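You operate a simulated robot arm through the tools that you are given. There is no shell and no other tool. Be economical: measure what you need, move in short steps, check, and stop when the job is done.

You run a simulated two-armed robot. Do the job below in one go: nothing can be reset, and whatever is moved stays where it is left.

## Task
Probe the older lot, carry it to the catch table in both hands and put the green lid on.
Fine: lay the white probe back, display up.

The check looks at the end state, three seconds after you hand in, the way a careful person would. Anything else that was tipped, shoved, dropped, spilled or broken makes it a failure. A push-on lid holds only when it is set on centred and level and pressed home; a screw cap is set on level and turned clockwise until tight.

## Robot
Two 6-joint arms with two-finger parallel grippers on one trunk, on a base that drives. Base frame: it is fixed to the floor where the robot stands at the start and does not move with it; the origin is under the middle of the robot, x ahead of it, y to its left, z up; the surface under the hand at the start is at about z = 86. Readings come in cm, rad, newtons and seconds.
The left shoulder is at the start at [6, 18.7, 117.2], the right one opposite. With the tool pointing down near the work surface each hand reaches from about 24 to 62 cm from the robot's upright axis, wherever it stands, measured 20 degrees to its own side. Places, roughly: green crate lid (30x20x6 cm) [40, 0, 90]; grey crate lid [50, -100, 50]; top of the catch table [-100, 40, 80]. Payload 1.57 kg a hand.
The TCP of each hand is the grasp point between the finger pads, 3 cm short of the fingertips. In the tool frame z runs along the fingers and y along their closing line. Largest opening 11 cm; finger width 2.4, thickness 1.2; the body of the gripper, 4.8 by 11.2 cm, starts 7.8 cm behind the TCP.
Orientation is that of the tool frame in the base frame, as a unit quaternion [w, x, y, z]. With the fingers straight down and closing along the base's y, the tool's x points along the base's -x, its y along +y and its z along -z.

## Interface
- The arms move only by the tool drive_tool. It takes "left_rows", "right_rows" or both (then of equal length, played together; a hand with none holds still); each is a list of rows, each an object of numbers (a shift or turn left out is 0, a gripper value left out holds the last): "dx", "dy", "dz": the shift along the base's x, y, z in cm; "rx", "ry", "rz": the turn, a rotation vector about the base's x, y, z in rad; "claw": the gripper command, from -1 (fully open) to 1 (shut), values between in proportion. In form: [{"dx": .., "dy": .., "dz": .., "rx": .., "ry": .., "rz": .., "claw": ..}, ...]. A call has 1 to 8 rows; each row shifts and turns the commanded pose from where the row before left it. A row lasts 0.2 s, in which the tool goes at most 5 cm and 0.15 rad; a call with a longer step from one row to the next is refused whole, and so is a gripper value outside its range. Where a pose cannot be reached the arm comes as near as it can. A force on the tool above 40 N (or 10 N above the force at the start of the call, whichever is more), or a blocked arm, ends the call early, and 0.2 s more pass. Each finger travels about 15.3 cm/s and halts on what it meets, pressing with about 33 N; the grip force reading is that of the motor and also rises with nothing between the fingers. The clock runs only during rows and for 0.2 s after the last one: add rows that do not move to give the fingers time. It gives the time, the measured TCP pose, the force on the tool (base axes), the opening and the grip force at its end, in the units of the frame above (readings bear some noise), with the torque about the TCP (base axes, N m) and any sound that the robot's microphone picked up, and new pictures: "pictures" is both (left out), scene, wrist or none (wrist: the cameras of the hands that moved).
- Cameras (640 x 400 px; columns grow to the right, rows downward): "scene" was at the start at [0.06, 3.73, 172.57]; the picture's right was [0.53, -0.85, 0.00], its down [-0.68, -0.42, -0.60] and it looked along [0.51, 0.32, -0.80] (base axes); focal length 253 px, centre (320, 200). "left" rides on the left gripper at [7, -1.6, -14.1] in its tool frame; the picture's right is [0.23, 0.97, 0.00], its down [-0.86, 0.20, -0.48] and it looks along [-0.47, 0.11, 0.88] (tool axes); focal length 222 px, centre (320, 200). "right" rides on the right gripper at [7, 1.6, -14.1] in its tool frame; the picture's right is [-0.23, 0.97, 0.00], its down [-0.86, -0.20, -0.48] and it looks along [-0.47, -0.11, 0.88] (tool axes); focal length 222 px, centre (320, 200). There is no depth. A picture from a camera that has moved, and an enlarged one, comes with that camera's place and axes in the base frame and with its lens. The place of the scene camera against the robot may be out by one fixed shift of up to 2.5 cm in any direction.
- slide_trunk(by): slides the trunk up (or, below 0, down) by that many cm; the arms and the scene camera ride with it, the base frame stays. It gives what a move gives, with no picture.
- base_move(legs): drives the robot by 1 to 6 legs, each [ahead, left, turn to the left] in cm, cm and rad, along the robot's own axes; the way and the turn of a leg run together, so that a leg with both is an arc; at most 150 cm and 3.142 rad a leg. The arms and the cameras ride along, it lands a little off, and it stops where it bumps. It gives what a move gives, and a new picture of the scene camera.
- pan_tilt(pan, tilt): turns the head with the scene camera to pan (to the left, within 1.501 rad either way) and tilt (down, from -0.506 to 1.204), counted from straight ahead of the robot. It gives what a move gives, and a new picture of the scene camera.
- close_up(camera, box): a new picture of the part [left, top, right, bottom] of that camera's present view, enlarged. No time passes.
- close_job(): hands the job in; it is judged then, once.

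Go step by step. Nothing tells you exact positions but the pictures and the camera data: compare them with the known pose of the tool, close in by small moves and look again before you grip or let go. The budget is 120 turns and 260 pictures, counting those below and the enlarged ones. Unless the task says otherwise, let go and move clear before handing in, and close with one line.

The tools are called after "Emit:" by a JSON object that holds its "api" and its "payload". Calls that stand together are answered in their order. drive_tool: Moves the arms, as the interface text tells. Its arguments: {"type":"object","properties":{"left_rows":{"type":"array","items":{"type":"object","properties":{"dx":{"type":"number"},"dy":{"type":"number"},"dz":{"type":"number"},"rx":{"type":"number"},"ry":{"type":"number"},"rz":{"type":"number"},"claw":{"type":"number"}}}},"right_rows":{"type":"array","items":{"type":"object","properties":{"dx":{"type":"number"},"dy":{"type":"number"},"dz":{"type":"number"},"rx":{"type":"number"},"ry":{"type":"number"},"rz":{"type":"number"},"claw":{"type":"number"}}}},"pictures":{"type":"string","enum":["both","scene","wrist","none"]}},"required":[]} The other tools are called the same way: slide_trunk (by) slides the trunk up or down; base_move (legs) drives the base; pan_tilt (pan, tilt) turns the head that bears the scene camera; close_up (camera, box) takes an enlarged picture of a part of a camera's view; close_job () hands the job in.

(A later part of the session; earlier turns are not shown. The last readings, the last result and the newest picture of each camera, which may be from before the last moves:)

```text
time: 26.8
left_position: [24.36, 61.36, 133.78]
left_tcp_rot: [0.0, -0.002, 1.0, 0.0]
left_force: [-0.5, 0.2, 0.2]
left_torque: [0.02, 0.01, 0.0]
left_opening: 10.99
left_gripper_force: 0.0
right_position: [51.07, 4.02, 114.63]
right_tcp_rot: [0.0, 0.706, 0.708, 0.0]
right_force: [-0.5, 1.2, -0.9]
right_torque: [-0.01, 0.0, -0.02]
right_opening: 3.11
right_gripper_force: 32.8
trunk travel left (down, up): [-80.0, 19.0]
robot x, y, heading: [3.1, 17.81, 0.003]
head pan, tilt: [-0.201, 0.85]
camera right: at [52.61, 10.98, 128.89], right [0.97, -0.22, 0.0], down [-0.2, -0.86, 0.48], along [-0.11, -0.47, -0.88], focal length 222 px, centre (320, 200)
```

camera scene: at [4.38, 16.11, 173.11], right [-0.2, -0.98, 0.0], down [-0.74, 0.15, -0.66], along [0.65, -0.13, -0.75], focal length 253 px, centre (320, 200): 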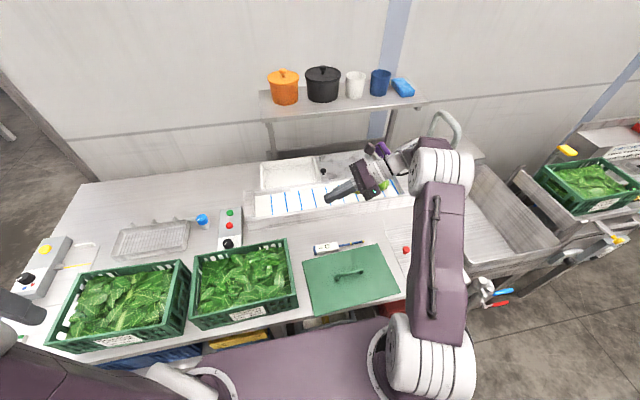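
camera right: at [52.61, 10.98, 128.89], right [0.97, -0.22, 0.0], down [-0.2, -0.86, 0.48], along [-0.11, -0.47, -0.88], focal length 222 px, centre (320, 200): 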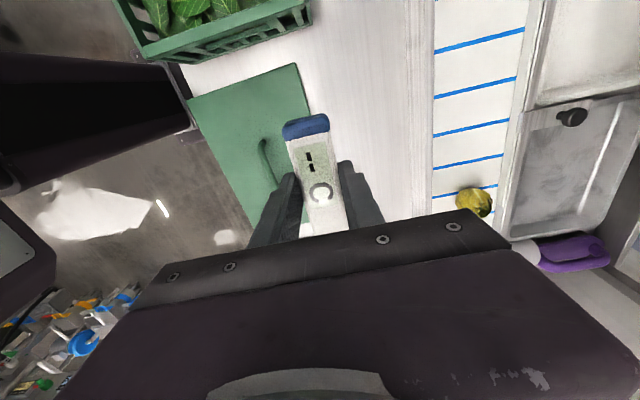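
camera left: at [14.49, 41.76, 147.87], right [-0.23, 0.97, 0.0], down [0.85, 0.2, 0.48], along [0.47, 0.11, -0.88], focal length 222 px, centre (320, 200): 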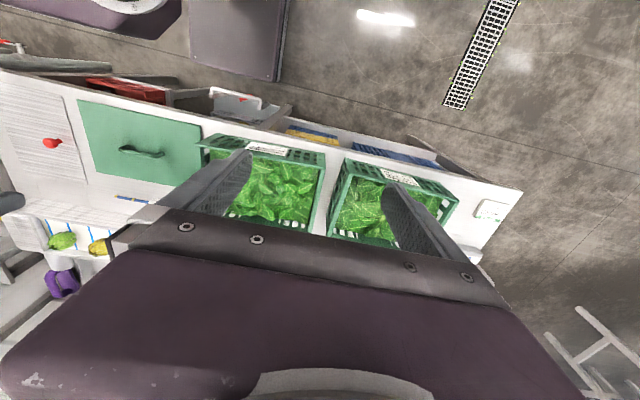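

Held firmly. Raising further and tilting the probe tip-down.

Emit:
{"api": "drive_tool", "payload": {"right_rows": [{"dz": 2, "dx": -1, "rx": 0.15}, {"dz": 2, "dx": -1, "rx": 0.15}, {"dz": 2, "dx": -1, "rx": 0.15}, {"dz": 2, "dx": -1, "rx": 0.15}, {"dz": 2, "rx": 0.15}, {"rx": 0.15}, {"rx": 0.15}, {"rx": 0.15}], "pictures": "none"}}

Emit:
{"api": "drive_tool", "payload": {"right_rows": [{"rx": 0.15}, {"rx": 0.15}, {"rx": 0.07}, {}], "pictures": "both"}}

```text
time: 28.6
left_position: [24.52, 61.32, 133.81]
left_tcp_rot: [0.0, -0.002, 1.0, 0.001]
left_force: [-0.2, 1.0, -0.3]
left_torque: [0.02, 0.05, 0.0]
left_opening: 11.0
left_gripper_force: 0.1
right_position: [46.94, 4.03, 124.25]
right_tcp_rot: [-0.398, 0.583, 0.584, 0.402]
right_force: [0.5, 0.4, -0.5]
right_torque: [0.01, -0.01, 0.02]
right_opening: 3.09
right_gripper_force: 33.1
trunk travel left (down, up): [-80.0, 19.0]
robot x, y, heading: [2.7, 17.82, 0.006]
head pan, tilt: [-0.201, 0.85]
```

```text
time: 29.6
left_position: [24.43, 61.32, 133.78]
left_tcp_rot: [0.0, -0.002, 1.0, 0.0]
left_force: [-0.4, -0.4, 0.5]
left_torque: [0.02, 0.02, -0.02]
left_opening: 11.0
left_gripper_force: 0.1
right_position: [47.01, 3.98, 124.33]
right_tcp_rot: [-0.499, 0.499, 0.501, 0.501]
right_force: [0.3, 0.3, -0.3]
right_torque: [-0.03, 0.01, -0.02]
right_opening: 3.12
right_gripper_force: 33.3
trunk travel left (down, up): [-80.0, 19.0]
robot x, y, heading: [3.01, 17.75, 0.005]
head pan, tilt: [-0.201, 0.85]
camera scene: at [4.32, 16.14, 173.11], right [-0.2, -0.98, 0.0], down [-0.74, 0.15, -0.66], along [0.65, -0.13, -0.75], focal length 253 px, centre (320, 200)
camera right: at [48.5, -10.15, 131.46], right [0.97, 0.0, -0.22], down [-0.2, -0.48, -0.86], along [-0.11, 0.88, -0.47], focal length 222 px, centre (320, 200)
```

scene: 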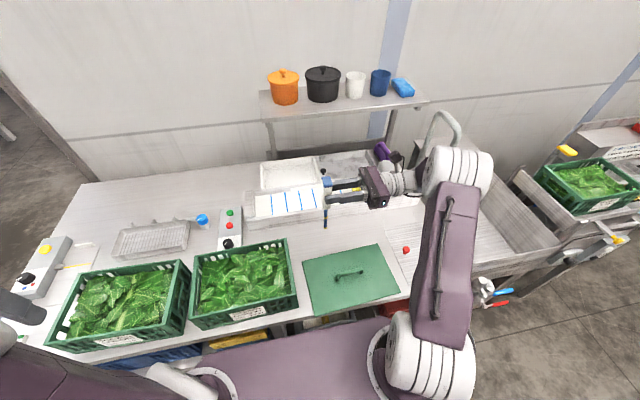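
right: 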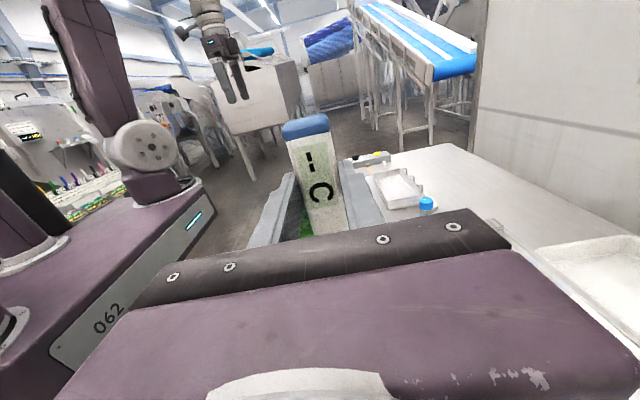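

Probe points tip-down, display toward me from the hand side. Now drive left to the spinach crate, backing off slightly from the bench.

Emit:
{"api": "base_move", "payload": {"legs": [[-4, 0, 0], [0, 57, 0]]}}

Emit:
{"api": "pan_tilt", "payload": {"pan": 0, "tilt": 1.0}}

```text
time: 33.4
left_position: [18.88, 118.87, 133.79]
left_tcp_rot: [0.0, -0.01, 1.0, 0.001]
left_force: [0.2, -0.5, 0.1]
left_torque: [0.04, 0.01, -0.02]
left_opening: 11.01
left_gripper_force: 0.0
right_position: [42.47, 61.99, 124.24]
right_tcp_rot: [-0.504, 0.495, 0.505, 0.496]
right_force: [-0.6, 0.5, -0.2]
right_torque: [0.0, 0.01, 0.01]
right_opening: 3.11
right_gripper_force: 33.7
trunk travel left (down, up): [-80.0, 19.0]
robot x, y, heading: [-1.27, 74.96, 0.023]
head pan, tilt: [-0.201, 0.85]
camera scene: at [-0.29, 73.24, 173.11], right [-0.18, -0.98, 0.0], down [-0.74, 0.14, -0.66], along [0.65, -0.12, -0.75], focal length 253 px, centre (320, 200)
```

scene: 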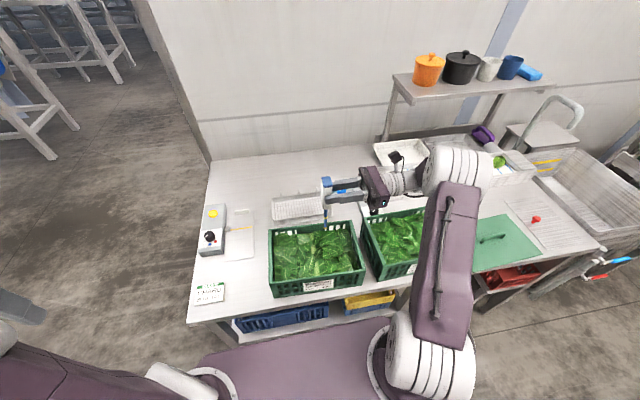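

```text
time: 34.1
left_position: [18.99, 119.04, 133.68]
left_tcp_rot: [0.0, -0.01, 1.0, -0.001]
left_force: [0.3, 0.7, -0.2]
left_torque: [0.0, 0.0, 0.0]
left_opening: 11.0
left_gripper_force: 0.0
right_position: [42.45, 62.01, 124.4]
right_tcp_rot: [-0.503, 0.495, 0.507, 0.496]
right_force: [0.4, -0.6, -1.2]
right_torque: [-0.01, 0.0, -0.04]
right_opening: 3.12
right_gripper_force: 32.6
trunk travel left (down, up): [-80.0, 19.0]
robot x, y, heading: [-1.8, 75.08, 0.026]
head pan, tilt: [0.0, 1.0]
camera scene: at [-1.02, 74.98, 172.0], right [0.02, -1.0, 0.0], down [-0.84, -0.02, -0.54], along [0.54, 0.01, -0.84], focal length 253 px, centre (320, 200)
```

scene: 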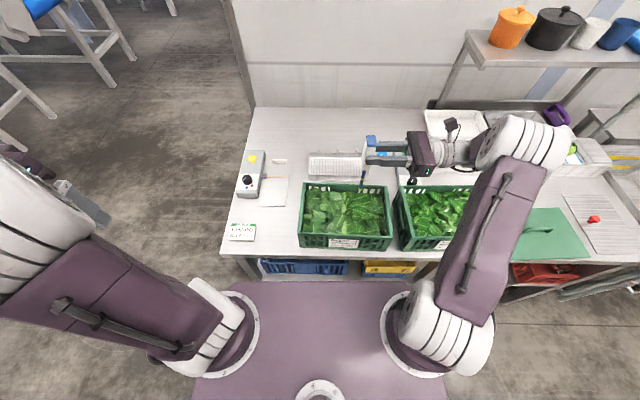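

Emit:
{"api": "close_up", "payload": {"camera": "scene", "box": [280, 120, 480, 255]}}

```text
2.96 times, centred on (380, 188) of scene
camera zoom: at [-1.02, 74.98, 172.0], right [0.02, -1.0, 0.0], down [-0.84, -0.02, -0.54], along [0.54, 0.01, -0.84], focal length 749 px, centre (142, 237)
```

zoom: 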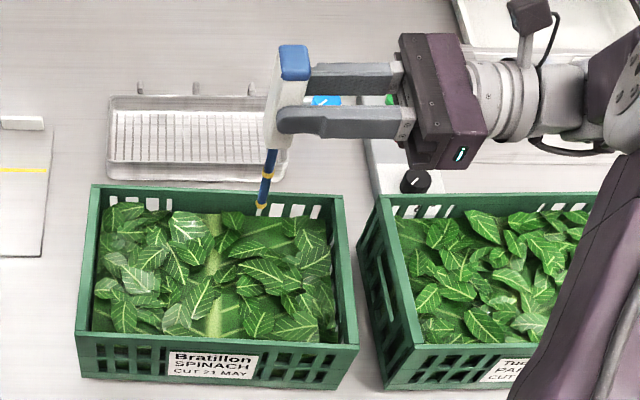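

The spinach crate centre is ~(42.7, 67.3), rim z≈99. I move over the centre and lower the tip to just above the leaves.

Emit:
{"api": "drive_tool", "payload": {"right_rows": [{"dy": 3, "dz": -2}, {"dz": -4}, {"dz": -4}, {"dz": -3}, {}], "pictures": "both"}}

Emit:
{"api": "close_up", "payload": {"camera": "scene", "box": [280, 120, 520, 275]}}

```text
time: 35.3
left_position: [18.98, 118.96, 133.73]
left_tcp_rot: [0.0, -0.01, 1.0, 0.0]
left_force: [-0.3, 0.8, 1.0]
left_torque: [-0.02, 0.02, 0.0]
left_opening: 11.01
left_gripper_force: 0.1
right_position: [42.58, 65.17, 111.55]
right_tcp_rot: [-0.503, 0.496, 0.505, 0.496]
right_force: [-0.5, 0.1, -0.8]
right_torque: [0.03, -0.02, 0.02]
right_opening: 3.09
right_gripper_force: 32.9
trunk travel left (down, up): [-80.0, 19.0]
robot x, y, heading: [-1.34, 75.14, 0.022]
head pan, tilt: [0.0, 1.0]
camera scene: at [-1.04, 74.94, 172.0], right [0.02, -1.0, 0.0], down [-0.84, -0.02, -0.54], along [0.54, 0.01, -0.84], focal length 253 px, centre (320, 200)
camera right: at [44.42, 50.9, 118.57], right [0.97, 0.02, -0.22], down [-0.19, -0.48, -0.85], along [-0.12, 0.88, -0.47], focal length 222 px, centre (320, 200)
```

scene: 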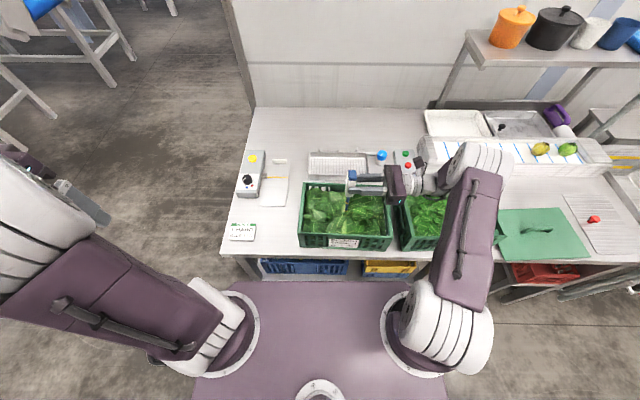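
right: 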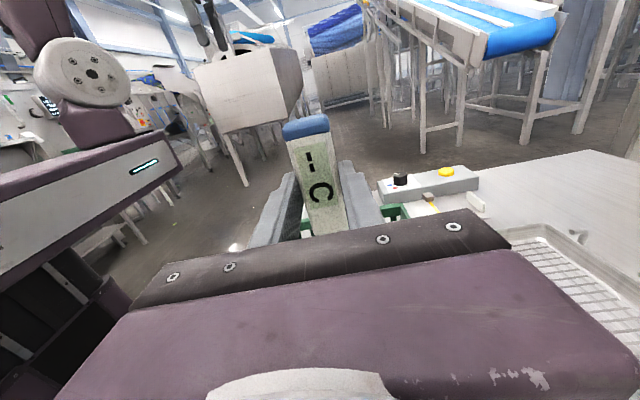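

```text
2.58 times, centred on (400, 198) of scene
camera zoom: at [-1.04, 74.94, 172.0], right [0.02, -1.0, 0.0], down [-0.84, -0.02, -0.54], along [0.54, 0.01, -0.84], focal length 653 px, centre (114, 206)
```

zoom: 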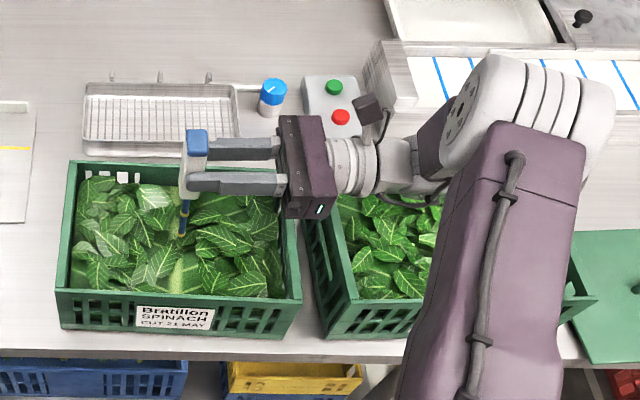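

The tip is at the leaf surface. I push down 6 cm gently to the ring depth and hold to let the reading settle.

Emit:
{"api": "drive_tool", "payload": {"right_rows": [{"dz": -1.5}, {"dz": -1.5}, {"dz": -1.5}, {"dz": -1.5}, {}, {}, {}, {}], "pictures": "both"}}

Emit:
{"api": "close_up", "payload": {"camera": "right", "box": [270, 100, 390, 240]}}

Emit:
{"api": "close_up", "payload": {"camera": "scene", "box": [280, 150, 440, 250]}}

```text
time: 37.1
left_position: [18.96, 119.03, 133.77]
left_tcp_rot: [0.0, -0.011, 1.0, 0.0]
left_force: [-0.5, 0.5, -0.9]
left_torque: [-0.01, 0.01, 0.0]
left_opening: 10.98
left_gripper_force: 0.1
right_position: [42.51, 65.25, 105.31]
right_tcp_rot: [-0.502, 0.496, 0.505, 0.497]
right_force: [0.0, 0.0, -0.5]
right_torque: [-0.03, 0.0, 0.02]
right_opening: 3.12
right_gripper_force: 32.9
trunk travel left (down, up): [-80.0, 19.0]
robot x, y, heading: [-1.87, 75.12, 0.022]
head pan, tilt: [0.0, 1.0]
camera scene: at [-1.03, 74.94, 172.0], right [0.02, -1.0, 0.0], down [-0.84, -0.02, -0.54], along [0.54, 0.01, -0.84], focal length 253 px, centre (320, 200)
camera right: at [44.33, 50.95, 112.49], right [0.97, 0.02, -0.22], down [-0.19, -0.48, -0.85], along [-0.12, 0.88, -0.47], focal length 222 px, centre (320, 200)
```

scene: 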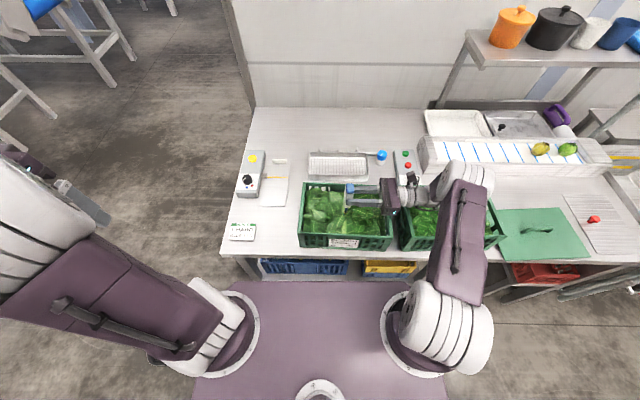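
right: 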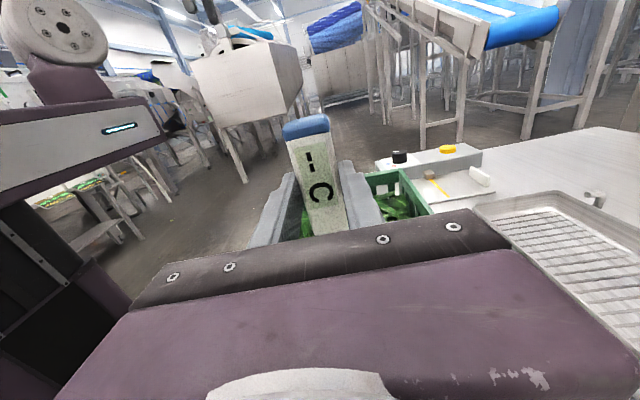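

```text
2.86 times, centred on (330, 170) of right
camera zoom: at [44.33, 50.95, 112.49], right [0.97, 0.02, -0.22], down [-0.19, -0.48, -0.85], along [-0.12, 0.88, -0.47], focal length 635 px, centre (291, 286)
```

zoom: 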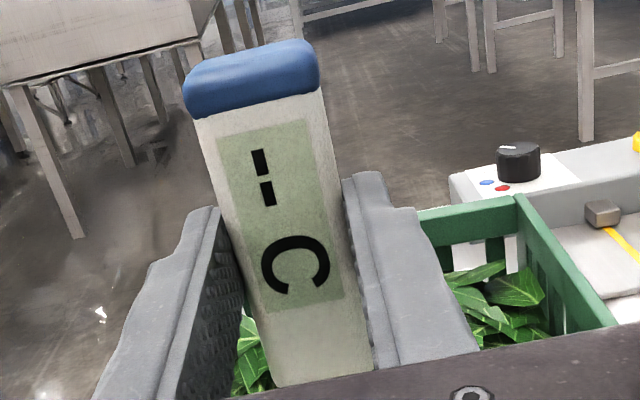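

```text
4.00 times, centred on (360, 200) of scene
camera zoom: at [-1.03, 74.94, 172.0], right [0.02, -1.0, 0.0], down [-0.84, -0.02, -0.54], along [0.54, 0.01, -0.84], focal length 1012 px, centre (160, 200)
```

zoom: 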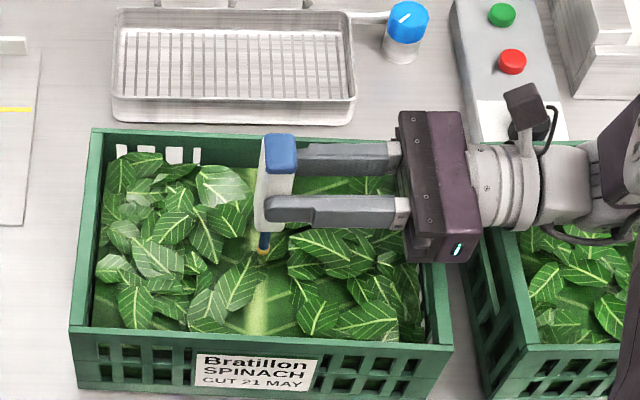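

The ring is right at the leaf surface and the display still shows "--". I go 1 cm deeper and wait longer.

Emit:
{"api": "drive_tool", "payload": {"right_rows": [{"dz": -1}, {}, {}, {}, {}, {}, {}, {}], "pictures": "none"}}

Emit:
{"api": "drive_tool", "payload": {"right_rows": [{}, {}, {}, {}, {}, {}, {}, {}], "pictures": "none"}}

Emit:
{"api": "close_up", "payload": {"camera": "right", "box": [270, 100, 390, 240]}}

Emit:
{"api": "close_up", "payload": {"camera": "scene", "box": [310, 170, 410, 232]}}

```text
time: 38.9
left_position: [19.03, 119.06, 133.74]
left_tcp_rot: [0.001, -0.01, 1.0, 0.0]
left_force: [-0.2, -0.4, 0.0]
left_torque: [0.0, -0.01, -0.04]
left_opening: 10.96
left_gripper_force: 0.0
right_position: [42.62, 65.09, 104.4]
right_tcp_rot: [-0.503, 0.495, 0.506, 0.496]
right_force: [0.3, -0.3, -0.5]
right_torque: [-0.02, -0.01, -0.02]
right_opening: 3.12
right_gripper_force: 32.7
trunk travel left (down, up): [-80.0, 19.0]
robot x, y, heading: [-1.86, 74.83, 0.024]
head pan, tilt: [0.0, 1.0]
```

```text
time: 40.7
left_position: [18.88, 118.96, 133.91]
left_tcp_rot: [-0.001, -0.01, 1.0, 0.0]
left_force: [0.4, 0.6, -0.1]
left_torque: [-0.04, 0.01, -0.06]
left_opening: 11.0
left_gripper_force: 0.1
right_position: [42.51, 64.98, 104.31]
right_tcp_rot: [-0.503, 0.495, 0.506, 0.496]
right_force: [0.4, -0.1, -0.4]
right_torque: [0.01, 0.0, 0.0]
right_opening: 3.08
right_gripper_force: 32.8
trunk travel left (down, up): [-80.0, 19.0]
robot x, y, heading: [-1.52, 75.13, 0.02]
head pan, tilt: [0.0, 1.0]
```

```text
2.86 times, centred on (330, 170) of right
camera zoom: at [44.36, 50.88, 111.51], right [0.97, 0.02, -0.22], down [-0.19, -0.48, -0.85], along [-0.12, 0.88, -0.47], focal length 635 px, centre (291, 286)
```

zoom: 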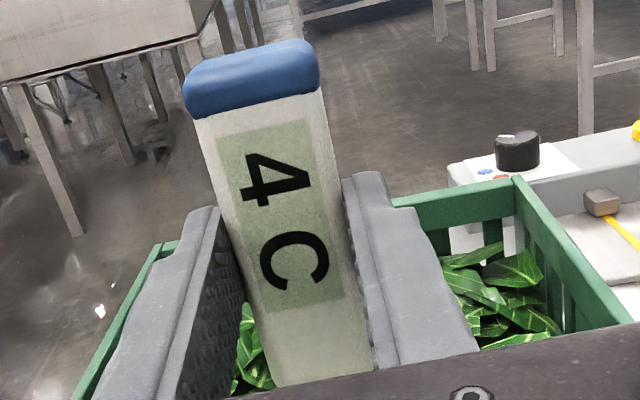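

```text
6.40 times, centred on (360, 201) of scene
camera zoom: at [-1.02, 74.94, 172.0], right [0.02, -1.0, 0.0], down [-0.84, -0.02, -0.54], along [0.54, 0.01, -0.84], focal length 1618 px, centre (64, 194)
```

zoom: 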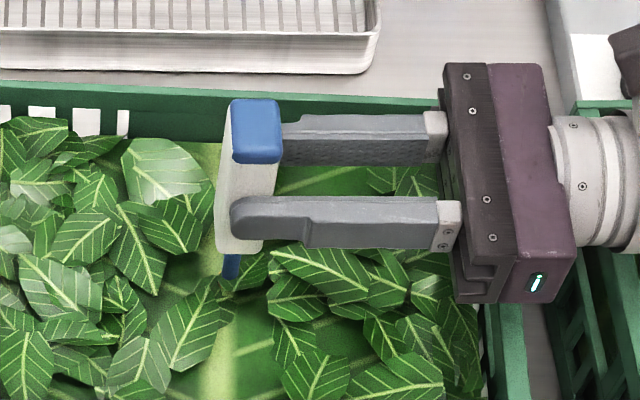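

It reads 4 C. I hold a moment longer to confirm it is steady, then withdraw straight up.

Emit:
{"api": "drive_tool", "payload": {"right_rows": [{}, {}, {}, {}, {}, {}, {}, {}], "pictures": "none"}}

Emit:
{"api": "close_up", "payload": {"camera": "right", "box": [270, 100, 390, 240]}}

Emit:
{"api": "drive_tool", "payload": {"right_rows": [{"dz": 2}, {"dz": 2}, {"dz": 3}, {"dz": 3}, {"dz": 4}, {"dz": 4}, {"dz": 2}, {}], "pictures": "none"}}

Emit:
{"api": "close_up", "payload": {"camera": "scene", "box": [220, 100, 520, 290]}}

```text
time: 42.5
left_position: [19.0, 119.08, 133.8]
left_tcp_rot: [0.001, -0.011, 1.0, 0.0]
left_force: [-0.1, 0.1, -0.1]
left_torque: [-0.03, 0.01, 0.01]
left_opening: 10.99
left_gripper_force: 0.0
right_position: [42.57, 65.04, 104.39]
right_tcp_rot: [-0.503, 0.495, 0.505, 0.496]
right_force: [0.2, -0.4, -0.4]
right_torque: [-0.01, 0.01, -0.02]
right_opening: 3.1
right_gripper_force: 33.1
trunk travel left (down, up): [-80.0, 19.0]
robot x, y, heading: [-1.62, 74.79, 0.016]
head pan, tilt: [0.0, 1.0]
```

```text
2.86 times, centred on (330, 170) of right
camera zoom: at [44.36, 50.88, 111.51], right [0.97, 0.02, -0.22], down [-0.19, -0.48, -0.85], along [-0.12, 0.88, -0.47], focal length 635 px, centre (291, 286)
```

zoom: 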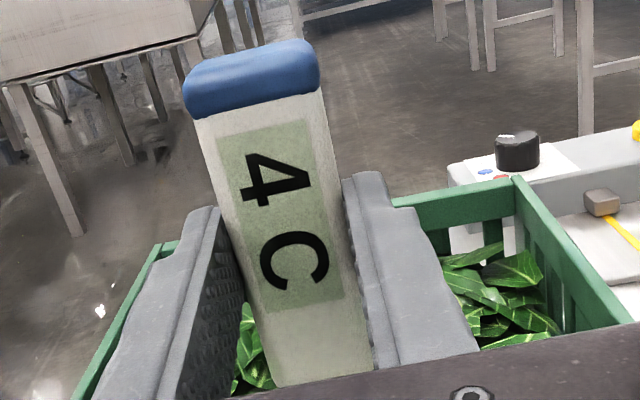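

```text
time: 44.3
left_position: [19.05, 119.04, 133.78]
left_tcp_rot: [0.0, -0.01, 1.0, 0.001]
left_force: [1.0, 0.3, 0.0]
left_torque: [-0.01, 0.01, -0.01]
left_opening: 10.98
left_gripper_force: 0.1
right_position: [42.49, 65.12, 124.49]
right_tcp_rot: [-0.502, 0.496, 0.505, 0.497]
right_force: [-0.8, 0.1, -0.4]
right_torque: [0.02, 0.01, 0.04]
right_opening: 3.11
right_gripper_force: 33.8
trunk travel left (down, up): [-80.0, 19.0]
robot x, y, heading: [-2.15, 75.52, 0.02]
head pan, tilt: [0.0, 1.0]
```

```text
2.11 times, centred on (370, 195) of scene
camera zoom: at [-0.98, 74.92, 172.0], right [0.02, -1.0, 0.0], down [-0.84, -0.02, -0.54], along [0.54, 0.01, -0.84], focal length 532 px, centre (215, 210)
```

zoom: 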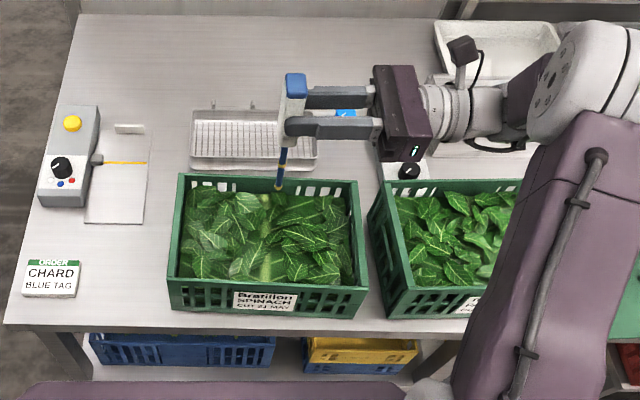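

Probed: steady 4 C. Driving back right to lay the probe where it lay.

Emit:
{"api": "base_move", "payload": {"legs": [[0, -57, -0.022], [4.3, 0, 0]]}}

Emit:
{"api": "drive_tool", "payload": {"right_rows": [{"rx": -0.15, "dx": 1}, {"rx": -0.15, "dx": 1}, {"rx": -0.15, "dx": 1}, {"rx": -0.15, "dx": 1}, {"rx": -0.15, "dx": 1}, {"rx": -0.15, "dx": 1}, {"rx": -0.15, "dx": 1}, {"rx": -0.15, "dx": 1}], "pictures": "none"}}

Emit:
{"api": "drive_tool", "payload": {"right_rows": [{"rx": -0.15, "dx": 1}, {"rx": -0.15, "dx": 1}, {"rx": -0.07}, {}], "pictures": "wrist"}}

```text
time: 48.1
left_position: [23.47, 61.14, 133.96]
left_tcp_rot: [0.003, -0.005, 1.0, 0.0]
left_force: [-1.1, -0.5, 0.6]
left_torque: [-0.02, -0.07, -0.01]
left_opening: 11.01
left_gripper_force: 0.0
right_position: [46.63, 6.83, 124.62]
right_tcp_rot: [-0.499, 0.497, 0.504, 0.5]
right_force: [-0.7, -0.6, -0.3]
right_torque: [-0.02, -0.03, -0.08]
right_opening: 3.09
right_gripper_force: 33.3
trunk travel left (down, up): [-80.0, 19.0]
robot x, y, heading: [3.2, 17.2, 0.01]
head pan, tilt: [0.0, 1.0]
camera scene: at [2.96, 17.3, 172.01], right [0.01, -1.0, 0.0], down [-0.84, -0.01, -0.55], along [0.55, 0.0, -0.84], focal length 253 px, centre (320, 200)
```

scene: 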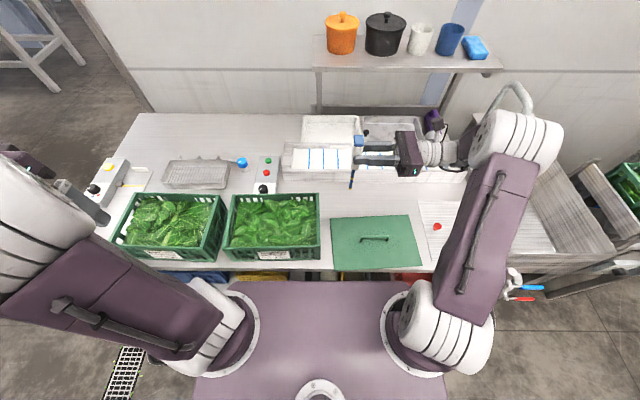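

```text
time: 49.9
left_position: [24.58, 61.21, 133.8]
left_tcp_rot: [0.001, -0.005, 1.0, -0.001]
left_force: [0.7, -0.7, -0.2]
left_torque: [0.0, 0.0, 0.02]
left_opening: 11.01
left_gripper_force: 0.1
right_position: [55.56, 6.9, 124.4]
right_tcp_rot: [-0.13, 0.694, 0.696, 0.128]
right_force: [-0.2, 0.1, 0.2]
right_torque: [-0.04, -0.01, 0.04]
right_opening: 3.1
right_gripper_force: 32.8
trunk travel left (down, up): [-80.0, 19.0]
robot x, y, heading: [3.59, 17.26, 0.008]
head pan, tilt: [0.0, 1.0]
```

```text
time: 50.9
left_position: [24.62, 61.02, 133.85]
left_tcp_rot: [0.0, -0.005, 1.0, 0.001]
left_force: [0.9, -0.5, 0.7]
left_torque: [0.0, 0.0, 0.01]
left_opening: 10.99
left_gripper_force: 0.1
right_position: [57.41, 6.86, 124.38]
right_tcp_rot: [-0.001, 0.706, 0.708, -0.003]
right_force: [-1.4, -0.6, -0.6]
right_torque: [0.0, -0.01, 0.02]
right_opening: 3.07
right_gripper_force: 33.0
trunk travel left (down, up): [-80.0, 19.0]
robot x, y, heading: [3.26, 17.61, 0.01]
head pan, tilt: [0.0, 1.0]
camera right: at [59.11, 13.71, 138.59], right [0.97, -0.22, -0.01], down [-0.19, -0.86, 0.48], along [-0.11, -0.47, -0.88], focal length 222 px, centre (320, 200)
```

right: 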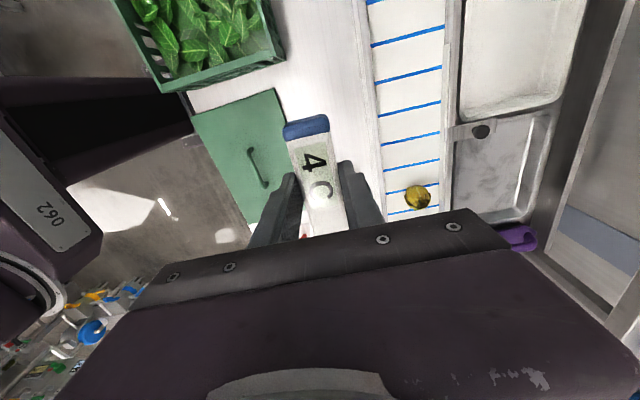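

Display still up and fingers vertical. Lowering to the original spot (59.5, 3).

Emit:
{"api": "drive_tool", "payload": {"right_rows": [{"dx": 1, "dy": -2, "dz": -4}, {"dx": 1, "dy": -2, "dz": -4}, {"dz": -5}, {"dz": -5}, {"dz": -5}, {"dz": -5}, {"dz": -3}, {}], "pictures": "wrist"}}

```text
time: 52.7
left_position: [24.61, 61.07, 133.81]
left_tcp_rot: [0.0, -0.006, 1.0, 0.001]
left_force: [-0.2, 0.2, -0.6]
left_torque: [-0.03, 0.01, -0.02]
left_opening: 11.0
left_gripper_force: 0.1
right_position: [59.66, 2.54, 93.11]
right_tcp_rot: [-0.001, 0.706, 0.709, -0.002]
right_force: [0.1, 0.3, -1.5]
right_torque: [-0.03, 0.01, 0.0]
right_opening: 3.1
right_gripper_force: 33.0
trunk travel left (down, up): [-80.0, 19.0]
robot x, y, heading: [3.31, 17.63, 0.01]
head pan, tilt: [0.0, 1.0]
camera right: at [61.24, 9.48, 107.41], right [0.97, -0.22, -0.01], down [-0.19, -0.86, 0.48], along [-0.11, -0.47, -0.88], focal length 222 px, centre (320, 200)
```

right: 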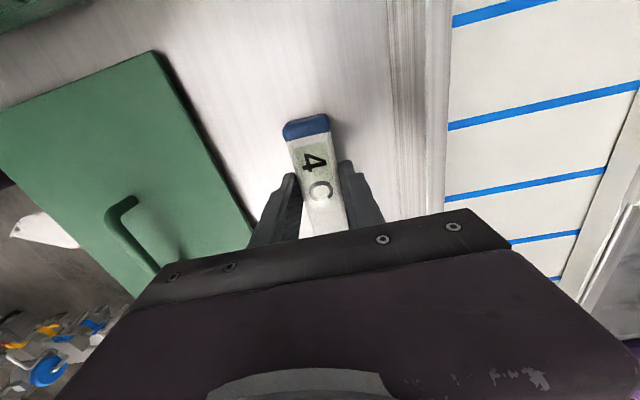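

Emit:
{"api": "drive_tool", "payload": {"right_rows": [{"dz": -2}, {"dz": -1.2}, {"dz": -0.5}, {}, {"claw": 0.1}, {}, {"dz": 4}, {"dz": 5}], "pictures": "wrist"}}

```text
time: 54.5
left_position: [24.35, 60.99, 133.86]
left_tcp_rot: [0.0, -0.005, 1.0, 0.0]
left_force: [-0.8, -0.1, 0.0]
left_torque: [0.04, -0.03, 0.02]
left_opening: 11.01
left_gripper_force: 0.0
right_position: [59.12, 2.99, 98.63]
right_tcp_rot: [-0.002, 0.706, 0.708, -0.001]
right_force: [-0.1, -0.1, 0.9]
right_torque: [0.02, -0.02, -0.03]
right_opening: 4.95
right_gripper_force: 0.0
trunk travel left (down, up): [-80.0, 19.0]
robot x, y, heading: [3.21, 17.07, 0.006]
head pan, tilt: [0.0, 1.0]
camera right: at [60.71, 9.88, 112.92], right [0.97, -0.22, 0.0], down [-0.19, -0.86, 0.48], along [-0.11, -0.47, -0.88], focal length 222 px, centre (320, 200)
```

right: 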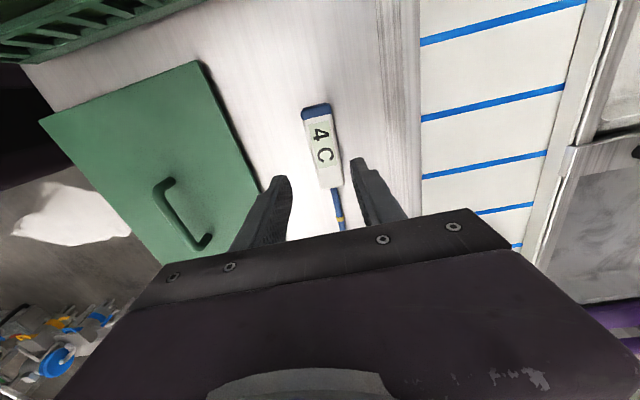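

The probe lies display up, reading 4 C, clear of everything. Now I raise the right hand, turn it back, and drive in front of the spinach crate.

Emit:
{"api": "drive_tool", "payload": {"right_rows": [{"dz": 4}, {"dz": 4}, {"dz": 4, "rz": 0.15, "dx": -2}, {"dz": 4, "rz": 0.15, "dx": -2}, {"dz": 4, "rz": 0.15, "dx": -2}, {"dz": 4, "rz": 0.15, "dx": -2}, {"rz": 0.15, "dx": -2}, {"rz": 0.15, "dx": -2}], "pictures": "none"}}

Emit:
{"api": "drive_tool", "payload": {"right_rows": [{"rz": 0.15, "dx": -1}, {"rz": 0.15, "dx": -1}, {"rz": 0.15, "dx": -1}, {"rz": 0.15, "dx": -1}, {"rz": 0.071}, {}], "pictures": "none"}}

Emit:
{"api": "base_move", "payload": {"legs": [[-4, 0, 0], [0, 49.5, -0.008]]}}

Emit:
{"api": "pan_tilt", "payload": {"pan": 1.5, "tilt": 0.6}}

```text
time: 56.3
left_position: [24.47, 60.94, 133.79]
left_tcp_rot: [0.001, -0.006, 1.0, 0.0]
left_force: [-0.1, -0.5, -0.9]
left_torque: [0.02, -0.02, 0.01]
left_opening: 10.98
left_gripper_force: 0.1
right_position: [47.29, 2.93, 122.79]
right_tcp_rot: [0.0, 0.327, 0.945, -0.003]
right_force: [-0.6, -0.9, 0.1]
right_torque: [-0.01, -0.03, 0.0]
right_opening: 4.94
right_gripper_force: 0.0
trunk travel left (down, up): [-80.0, 19.0]
robot x, y, heading: [3.31, 17.59, 0.009]
head pan, tilt: [0.0, 1.0]
```

```text
time: 57.7
left_position: [24.6, 61.01, 133.79]
left_tcp_rot: [0.0, -0.005, 1.0, 0.001]
left_force: [0.9, 0.0, 0.3]
left_torque: [0.0, 0.01, -0.01]
left_opening: 11.01
left_gripper_force: 0.1
right_position: [43.64, 2.72, 122.73]
right_tcp_rot: [0.0, -0.003, 1.0, -0.003]
right_force: [0.5, -0.6, -0.9]
right_torque: [-0.02, 0.02, 0.02]
right_opening: 4.98
right_gripper_force: 0.2
trunk travel left (down, up): [-80.0, 19.0]
robot x, y, heading: [3.33, 17.59, 0.011]
head pan, tilt: [0.0, 1.0]
```

```text
time: 61.1
left_position: [20.97, 109.82, 133.9]
left_tcp_rot: [0.0, 0.002, 1.0, 0.0]
left_force: [-0.5, -0.4, -0.4]
left_torque: [0.02, -0.01, 0.02]
left_opening: 11.0
left_gripper_force: 0.0
right_position: [39.23, 51.42, 122.63]
right_tcp_rot: [0.0, 0.004, 1.0, -0.002]
right_force: [-0.3, -0.5, -0.5]
right_torque: [0.0, 0.02, 0.01]
right_opening: 4.95
right_gripper_force: 0.1
trunk travel left (down, up): [-80.0, 19.0]
robot x, y, heading: [-0.55, 66.37, -0.005]
head pan, tilt: [0.0, 1.0]
camera scene: at [-0.01, 66.17, 172.0], right [0.0, -1.0, 0.0], down [-0.84, 0.0, -0.54], along [0.54, 0.0, -0.84], focal length 253 px, centre (320, 200)
```

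scene: 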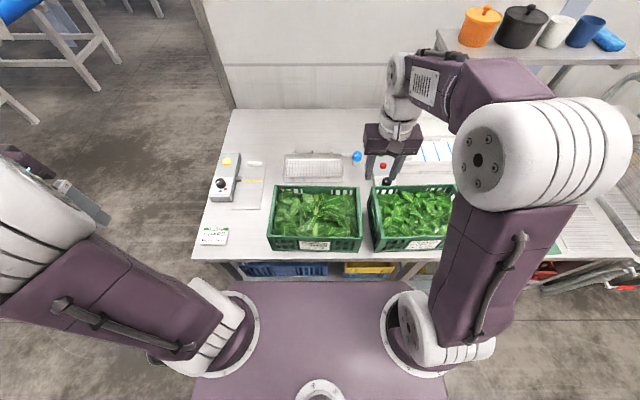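

```text
time: 62.7
left_position: [21.12, 109.79, 133.8]
left_tcp_rot: [0.0, 0.001, 1.0, 0.0]
left_force: [-0.1, -0.2, 0.8]
left_torque: [0.04, -0.02, -0.01]
left_opening: 10.99
left_gripper_force: 0.0
right_position: [39.27, 51.5, 122.73]
right_tcp_rot: [-0.001, 0.005, 1.0, -0.002]
right_force: [0.3, 0.7, -0.4]
right_torque: [-0.01, -0.02, 0.01]
right_opening: 4.95
right_gripper_force: 0.1
trunk travel left (down, up): [-80.0, 19.0]
robot x, y, heading: [-1.08, 66.24, -0.004]
head pan, tilt: [1.499, 0.6]
camera scene: at [-6.32, 75.18, 175.2], right [1.0, -0.08, 0.0], down [-0.04, -0.56, -0.82], along [0.06, 0.82, -0.57], focal length 253 px, centre (320, 200)
```

scene: 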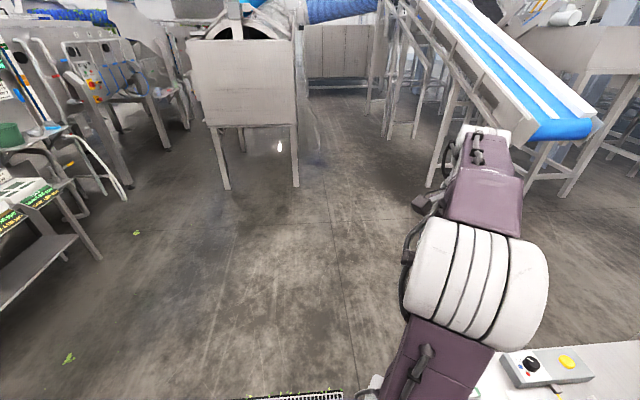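

Nothing of the catch table shows from here; I'll see it after turning. Now I bring both hands above the spinach crate's end walls.

Emit:
{"api": "drive_tool", "payload": {"left_rows": [{"dx": 2.7, "dy": -3.4, "dz": -2.2}, {"dx": 2.7, "dy": -3.4, "dz": -2.2}, {"dx": 2.7, "dy": -3.4, "dz": -2.2}, {"dx": 2.7, "dy": -3.4, "dz": -2.2}, {"dx": 2.7, "dy": -3.4, "dz": -2.2}, {"dx": 2.7, "dy": -3.4, "dz": -2.2}, {"dx": 2.7, "dy": -3.4, "dz": -2.2}, {"dx": 2.7, "dy": -3.4, "dz": -2.2}], "right_rows": [{"dx": 0.45, "dz": -0.8}, {"dx": 0.45, "dz": -0.8}, {"dx": 0.45, "dz": -0.8}, {"dx": 0.45, "dz": -0.8}, {"dx": 0.45, "dz": -0.8}, {"dx": 0.45, "dz": -0.8}, {"dx": 0.45, "dz": -0.8}, {"dx": 0.45, "dz": -0.8}], "pictures": "wrist"}}

Emit:
{"api": "pan_tilt", "payload": {"pan": 0, "tilt": 1.0}}

Emit:
{"api": "close_up", "payload": {"camera": "scene", "box": [230, 140, 430, 265]}}

```text
time: 64.5
left_position: [42.92, 82.61, 116.09]
left_tcp_rot: [-0.001, 0.0, 1.0, 0.001]
left_force: [-0.6, 0.1, -1.3]
left_torque: [0.07, -0.01, 0.01]
left_opening: 10.99
left_gripper_force: 0.1
right_position: [42.91, 51.36, 116.23]
right_tcp_rot: [-0.002, 0.004, 1.0, -0.003]
right_force: [0.0, 0.0, -0.3]
right_torque: [0.04, -0.01, 0.02]
right_opening: 4.94
right_gripper_force: 0.0
trunk travel left (down, up): [-80.0, 19.0]
robot x, y, heading: [-1.22, 66.53, -0.006]
head pan, tilt: [1.499, 0.6]
camera right: at [36.0, 53.13, 130.5], right [0.24, 0.97, -0.01], down [0.85, -0.21, 0.48], along [0.46, -0.12, -0.88], focal length 222 px, centre (320, 200)
camera left: at [35.99, 80.89, 130.18], right [-0.23, 0.97, 0.0], down [0.86, 0.2, 0.48], along [0.47, 0.11, -0.88], focal length 222 px, centre (320, 200)
```

right: 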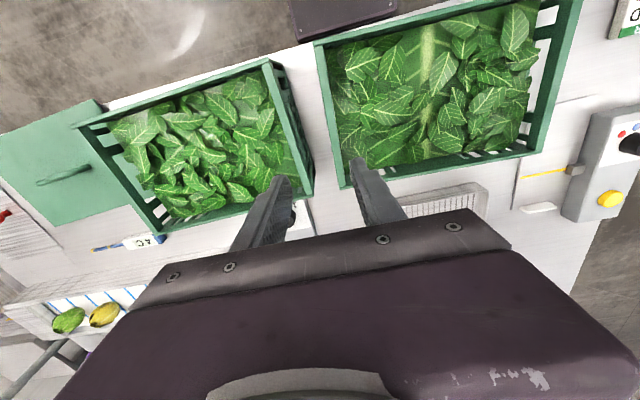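
left: 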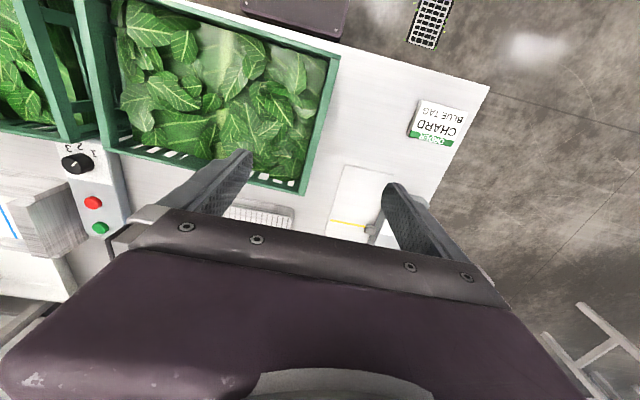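

```text
time: 66.1
left_position: [42.73, 82.7, 116.13]
left_tcp_rot: [0.0, 0.001, 1.0, 0.0]
left_force: [0.3, 0.1, -1.0]
left_torque: [0.03, 0.02, 0.02]
left_opening: 10.99
left_gripper_force: 0.1
right_position: [42.69, 51.57, 116.36]
right_tcp_rot: [0.0, 0.004, 1.0, -0.003]
right_force: [0.4, 0.0, 0.2]
right_torque: [0.0, 0.0, 0.02]
right_opening: 4.95
right_gripper_force: 0.0
trunk travel left (down, up): [-80.0, 19.0]
robot x, y, heading: [-0.43, 66.39, -0.003]
head pan, tilt: [0.0, 1.0]
camera scene: at [-0.02, 66.36, 172.0], right [0.0, -1.0, 0.0], down [-0.84, 0.0, -0.54], along [0.54, 0.0, -0.84], focal length 253 px, centre (320, 200)
```

scene: 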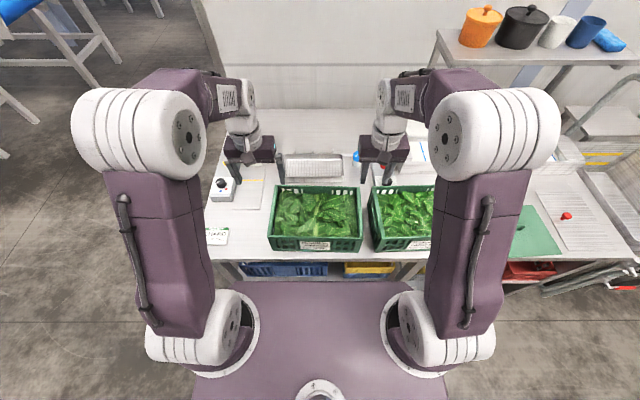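

```text
3.20 times, centred on (330, 202) of scene
camera zoom: at [-0.02, 66.36, 172.0], right [0.0, -1.0, 0.0], down [-0.84, 0.0, -0.54], along [0.54, 0.0, -0.84], focal length 809 px, centre (288, 192)
```

zoom: 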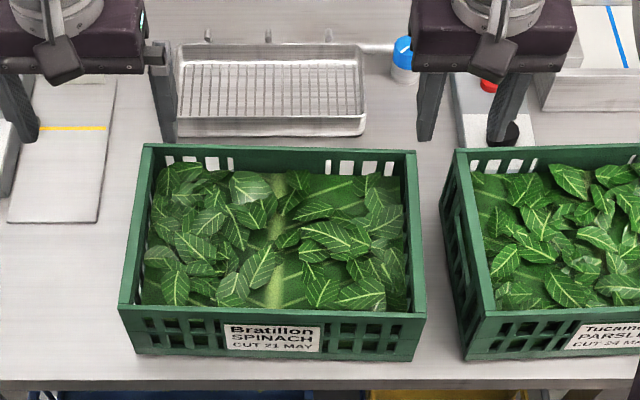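

Walls: left centre ≈ y 81.7, right centre ≈ y 53.5; ~5 cm gap to the parsley crate. I narrow both jaws, align, and lower to just above the rim.

Emit:
{"api": "drive_tool", "payload": {"left_rows": [{"dy": -0.9, "claw": 0.36}, {"dz": -4}, {"dz": -4}, {"dz": -3.6}, {}], "right_rows": [{"dy": 1.9, "claw": 0.36}, {"dz": -4}, {"dz": -4}, {"dz": -3.8}, {}], "pictures": "both"}}

Emit:
{"api": "close_up", "payload": {"camera": "scene", "box": [230, 140, 430, 265]}}

```text
time: 67.3
left_position: [42.68, 82.04, 104.53]
left_tcp_rot: [0.0, 0.002, 1.0, 0.001]
left_force: [0.3, -1.1, 0.3]
left_torque: [0.0, 0.0, -0.03]
left_opening: 3.52
left_gripper_force: 0.0
right_position: [42.67, 53.26, 104.56]
right_tcp_rot: [0.001, 0.004, 1.0, -0.002]
right_force: [0.5, 0.2, -0.1]
right_torque: [-0.02, -0.03, 0.05]
right_opening: 3.52
right_gripper_force: 0.1
trunk travel left (down, up): [-80.0, 19.0]
robot x, y, heading: [-0.77, 66.52, -0.001]
head pan, tilt: [0.0, 1.0]
camera scene: at [-0.1, 66.34, 172.0], right [0.0, -1.0, 0.0], down [-0.84, 0.0, -0.54], along [0.54, 0.0, -0.84], focal length 253 px, centre (320, 200)
camera right: at [35.68, 54.99, 118.77], right [0.24, 0.97, -0.01], down [0.85, -0.21, 0.48], along [0.47, -0.12, -0.88], focal length 222 px, centre (320, 200)
camera left: at [35.69, 80.26, 118.64], right [-0.22, 0.97, 0.0], down [0.86, 0.2, 0.48], along [0.47, 0.11, -0.88], focal length 222 px, centre (320, 200)
```

scene: 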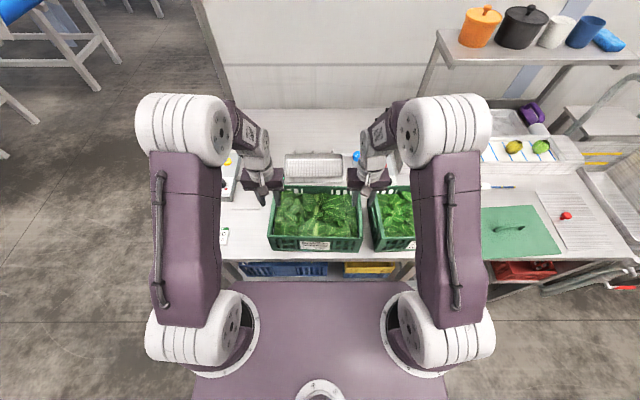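
right: 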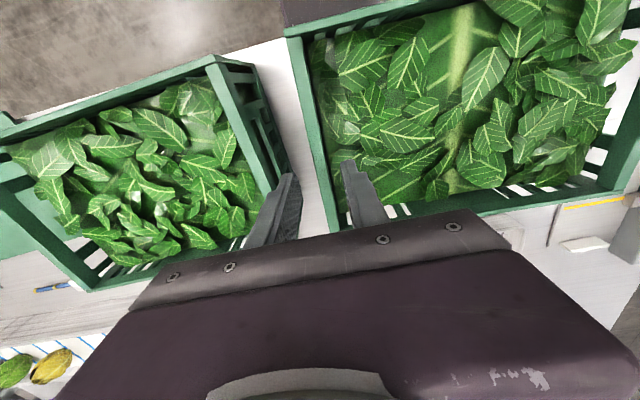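
left: 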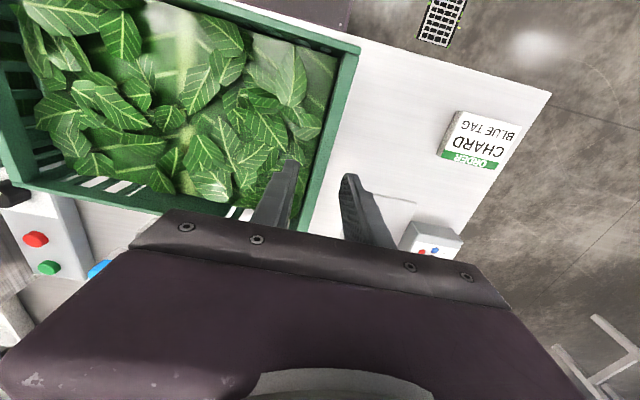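

```text
3.20 times, centred on (330, 202) of scene
camera zoom: at [-0.1, 66.34, 172.0], right [0.0, -1.0, 0.0], down [-0.84, 0.0, -0.54], along [0.54, 0.0, -0.84], focal length 809 px, centre (288, 192)
```

zoom: 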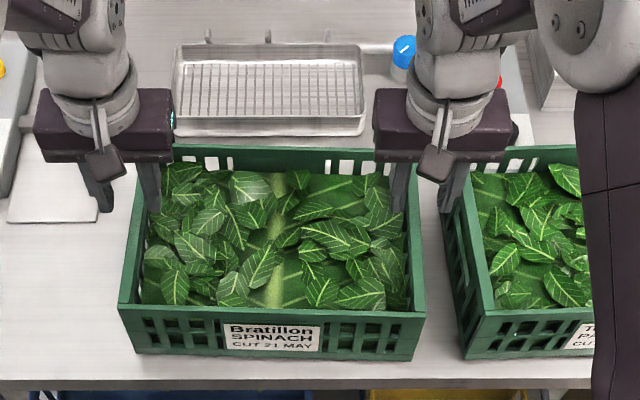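

Wall centres refine to y≈53.7 (right) and 81.6 (left). Correcting 0.4 cm each and lowering over the rims.

Emit:
{"api": "drive_tool", "payload": {"left_rows": [{"dy": -0.4}, {"dz": -2.5}, {"dz": -2.5}, {"dz": -2}, {}], "right_rows": [{"dy": 0.4}, {"dz": -2.5}, {"dz": -2.5}, {"dz": -2}, {}], "pictures": "wrist"}}

Emit:
{"api": "close_up", "payload": {"camera": "scene", "box": [230, 140, 430, 265]}}

```text
time: 68.5
left_position: [42.59, 81.37, 97.49]
left_tcp_rot: [0.0, 0.002, 1.0, 0.001]
left_force: [0.0, -0.3, -0.1]
left_torque: [-0.01, 0.01, -0.02]
left_opening: 3.51
left_gripper_force: 0.1
right_position: [42.7, 53.78, 97.7]
right_tcp_rot: [0.0, 0.005, 1.0, -0.003]
right_force: [0.2, 0.0, 0.5]
right_torque: [-0.04, -0.01, 0.01]
right_opening: 3.55
right_gripper_force: 0.1
trunk travel left (down, up): [-80.0, 19.0]
robot x, y, heading: [-0.91, 66.87, -0.002]
head pan, tilt: [0.0, 1.0]
camera right: at [35.73, 55.44, 111.86], right [0.24, 0.97, -0.01], down [0.85, -0.2, 0.48], along [0.47, -0.12, -0.88], focal length 222 px, centre (320, 200)
camera left: at [35.53, 79.77, 111.54], right [-0.22, 0.97, 0.0], down [0.86, 0.2, 0.48], along [0.47, 0.11, -0.88], focal length 222 px, centre (320, 200)
```

right: 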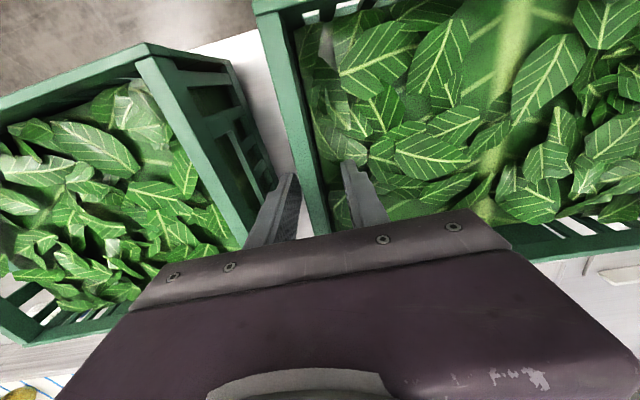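
left: 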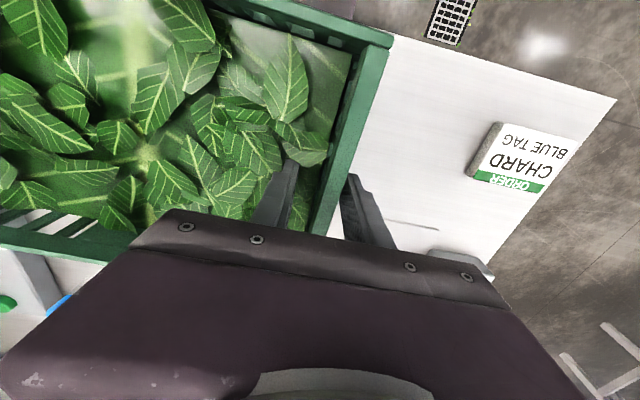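

```text
3.20 times, centred on (330, 202) of scene
camera zoom: at [-0.06, 66.35, 172.0], right [0.0, -1.0, 0.0], down [-0.84, 0.0, -0.54], along [0.54, 0.0, -0.84], focal length 809 px, centre (288, 192)
```

zoom: 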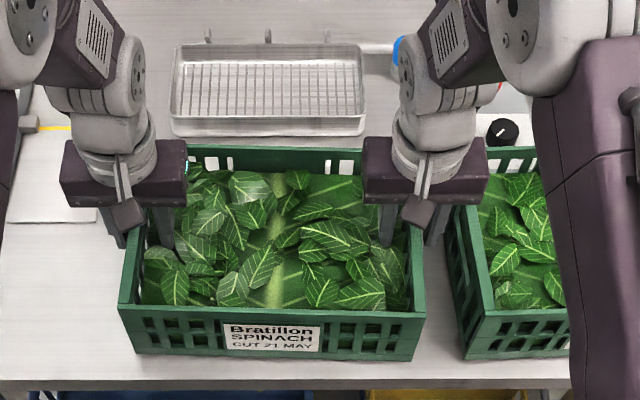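

Both pads straddle the walls. I go 0.8 cm lower and close both hands.

Emit:
{"api": "drive_tool", "payload": {"left_rows": [{"dz": -0.8}, {"claw": 1}, {}, {}, {}], "right_rows": [{"dz": -0.8}, {"claw": 1}, {}, {}, {}], "pictures": "wrist"}}

```text
time: 69.1
left_position: [42.47, 82.04, 96.74]
left_tcp_rot: [-0.002, 0.002, 1.0, 0.003]
left_force: [-2.5, 49.7, 7.6]
left_torque: [-0.4, -0.26, -0.7]
left_opening: 1.2
left_gripper_force: 29.2
right_position: [42.81, 53.27, 96.95]
right_tcp_rot: [0.0, 0.008, 1.0, -0.005]
right_force: [4.8, -47.6, 1.1]
right_torque: [0.37, -0.15, -0.7]
right_opening: 1.18
right_gripper_force: 29.0
trunk travel left (down, up): [-80.0, 19.0]
robot x, y, heading: [-0.87, 66.47, -0.003]
head pan, tilt: [0.0, 1.0]
stopped in row 2 (left hand): the force on the tool passed its limit at 50 N (the readings are from after the stop); the commanded pose is now the measured one
camera right: at [35.77, 54.97, 111.14], right [0.24, 0.97, -0.01], down [0.85, -0.21, 0.48], along [0.46, -0.12, -0.88], focal length 222 px, centre (320, 200)
camera left: at [35.42, 80.23, 110.78], right [-0.22, 0.97, 0.01], down [0.86, 0.19, 0.48], along [0.46, 0.11, -0.88], focal length 222 px, centre (320, 200)
```

right: 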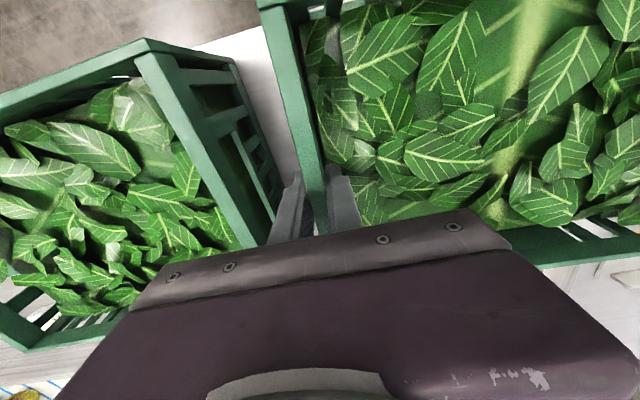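
left: 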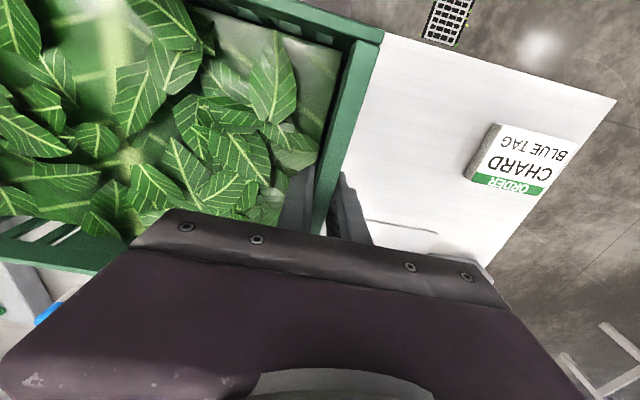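

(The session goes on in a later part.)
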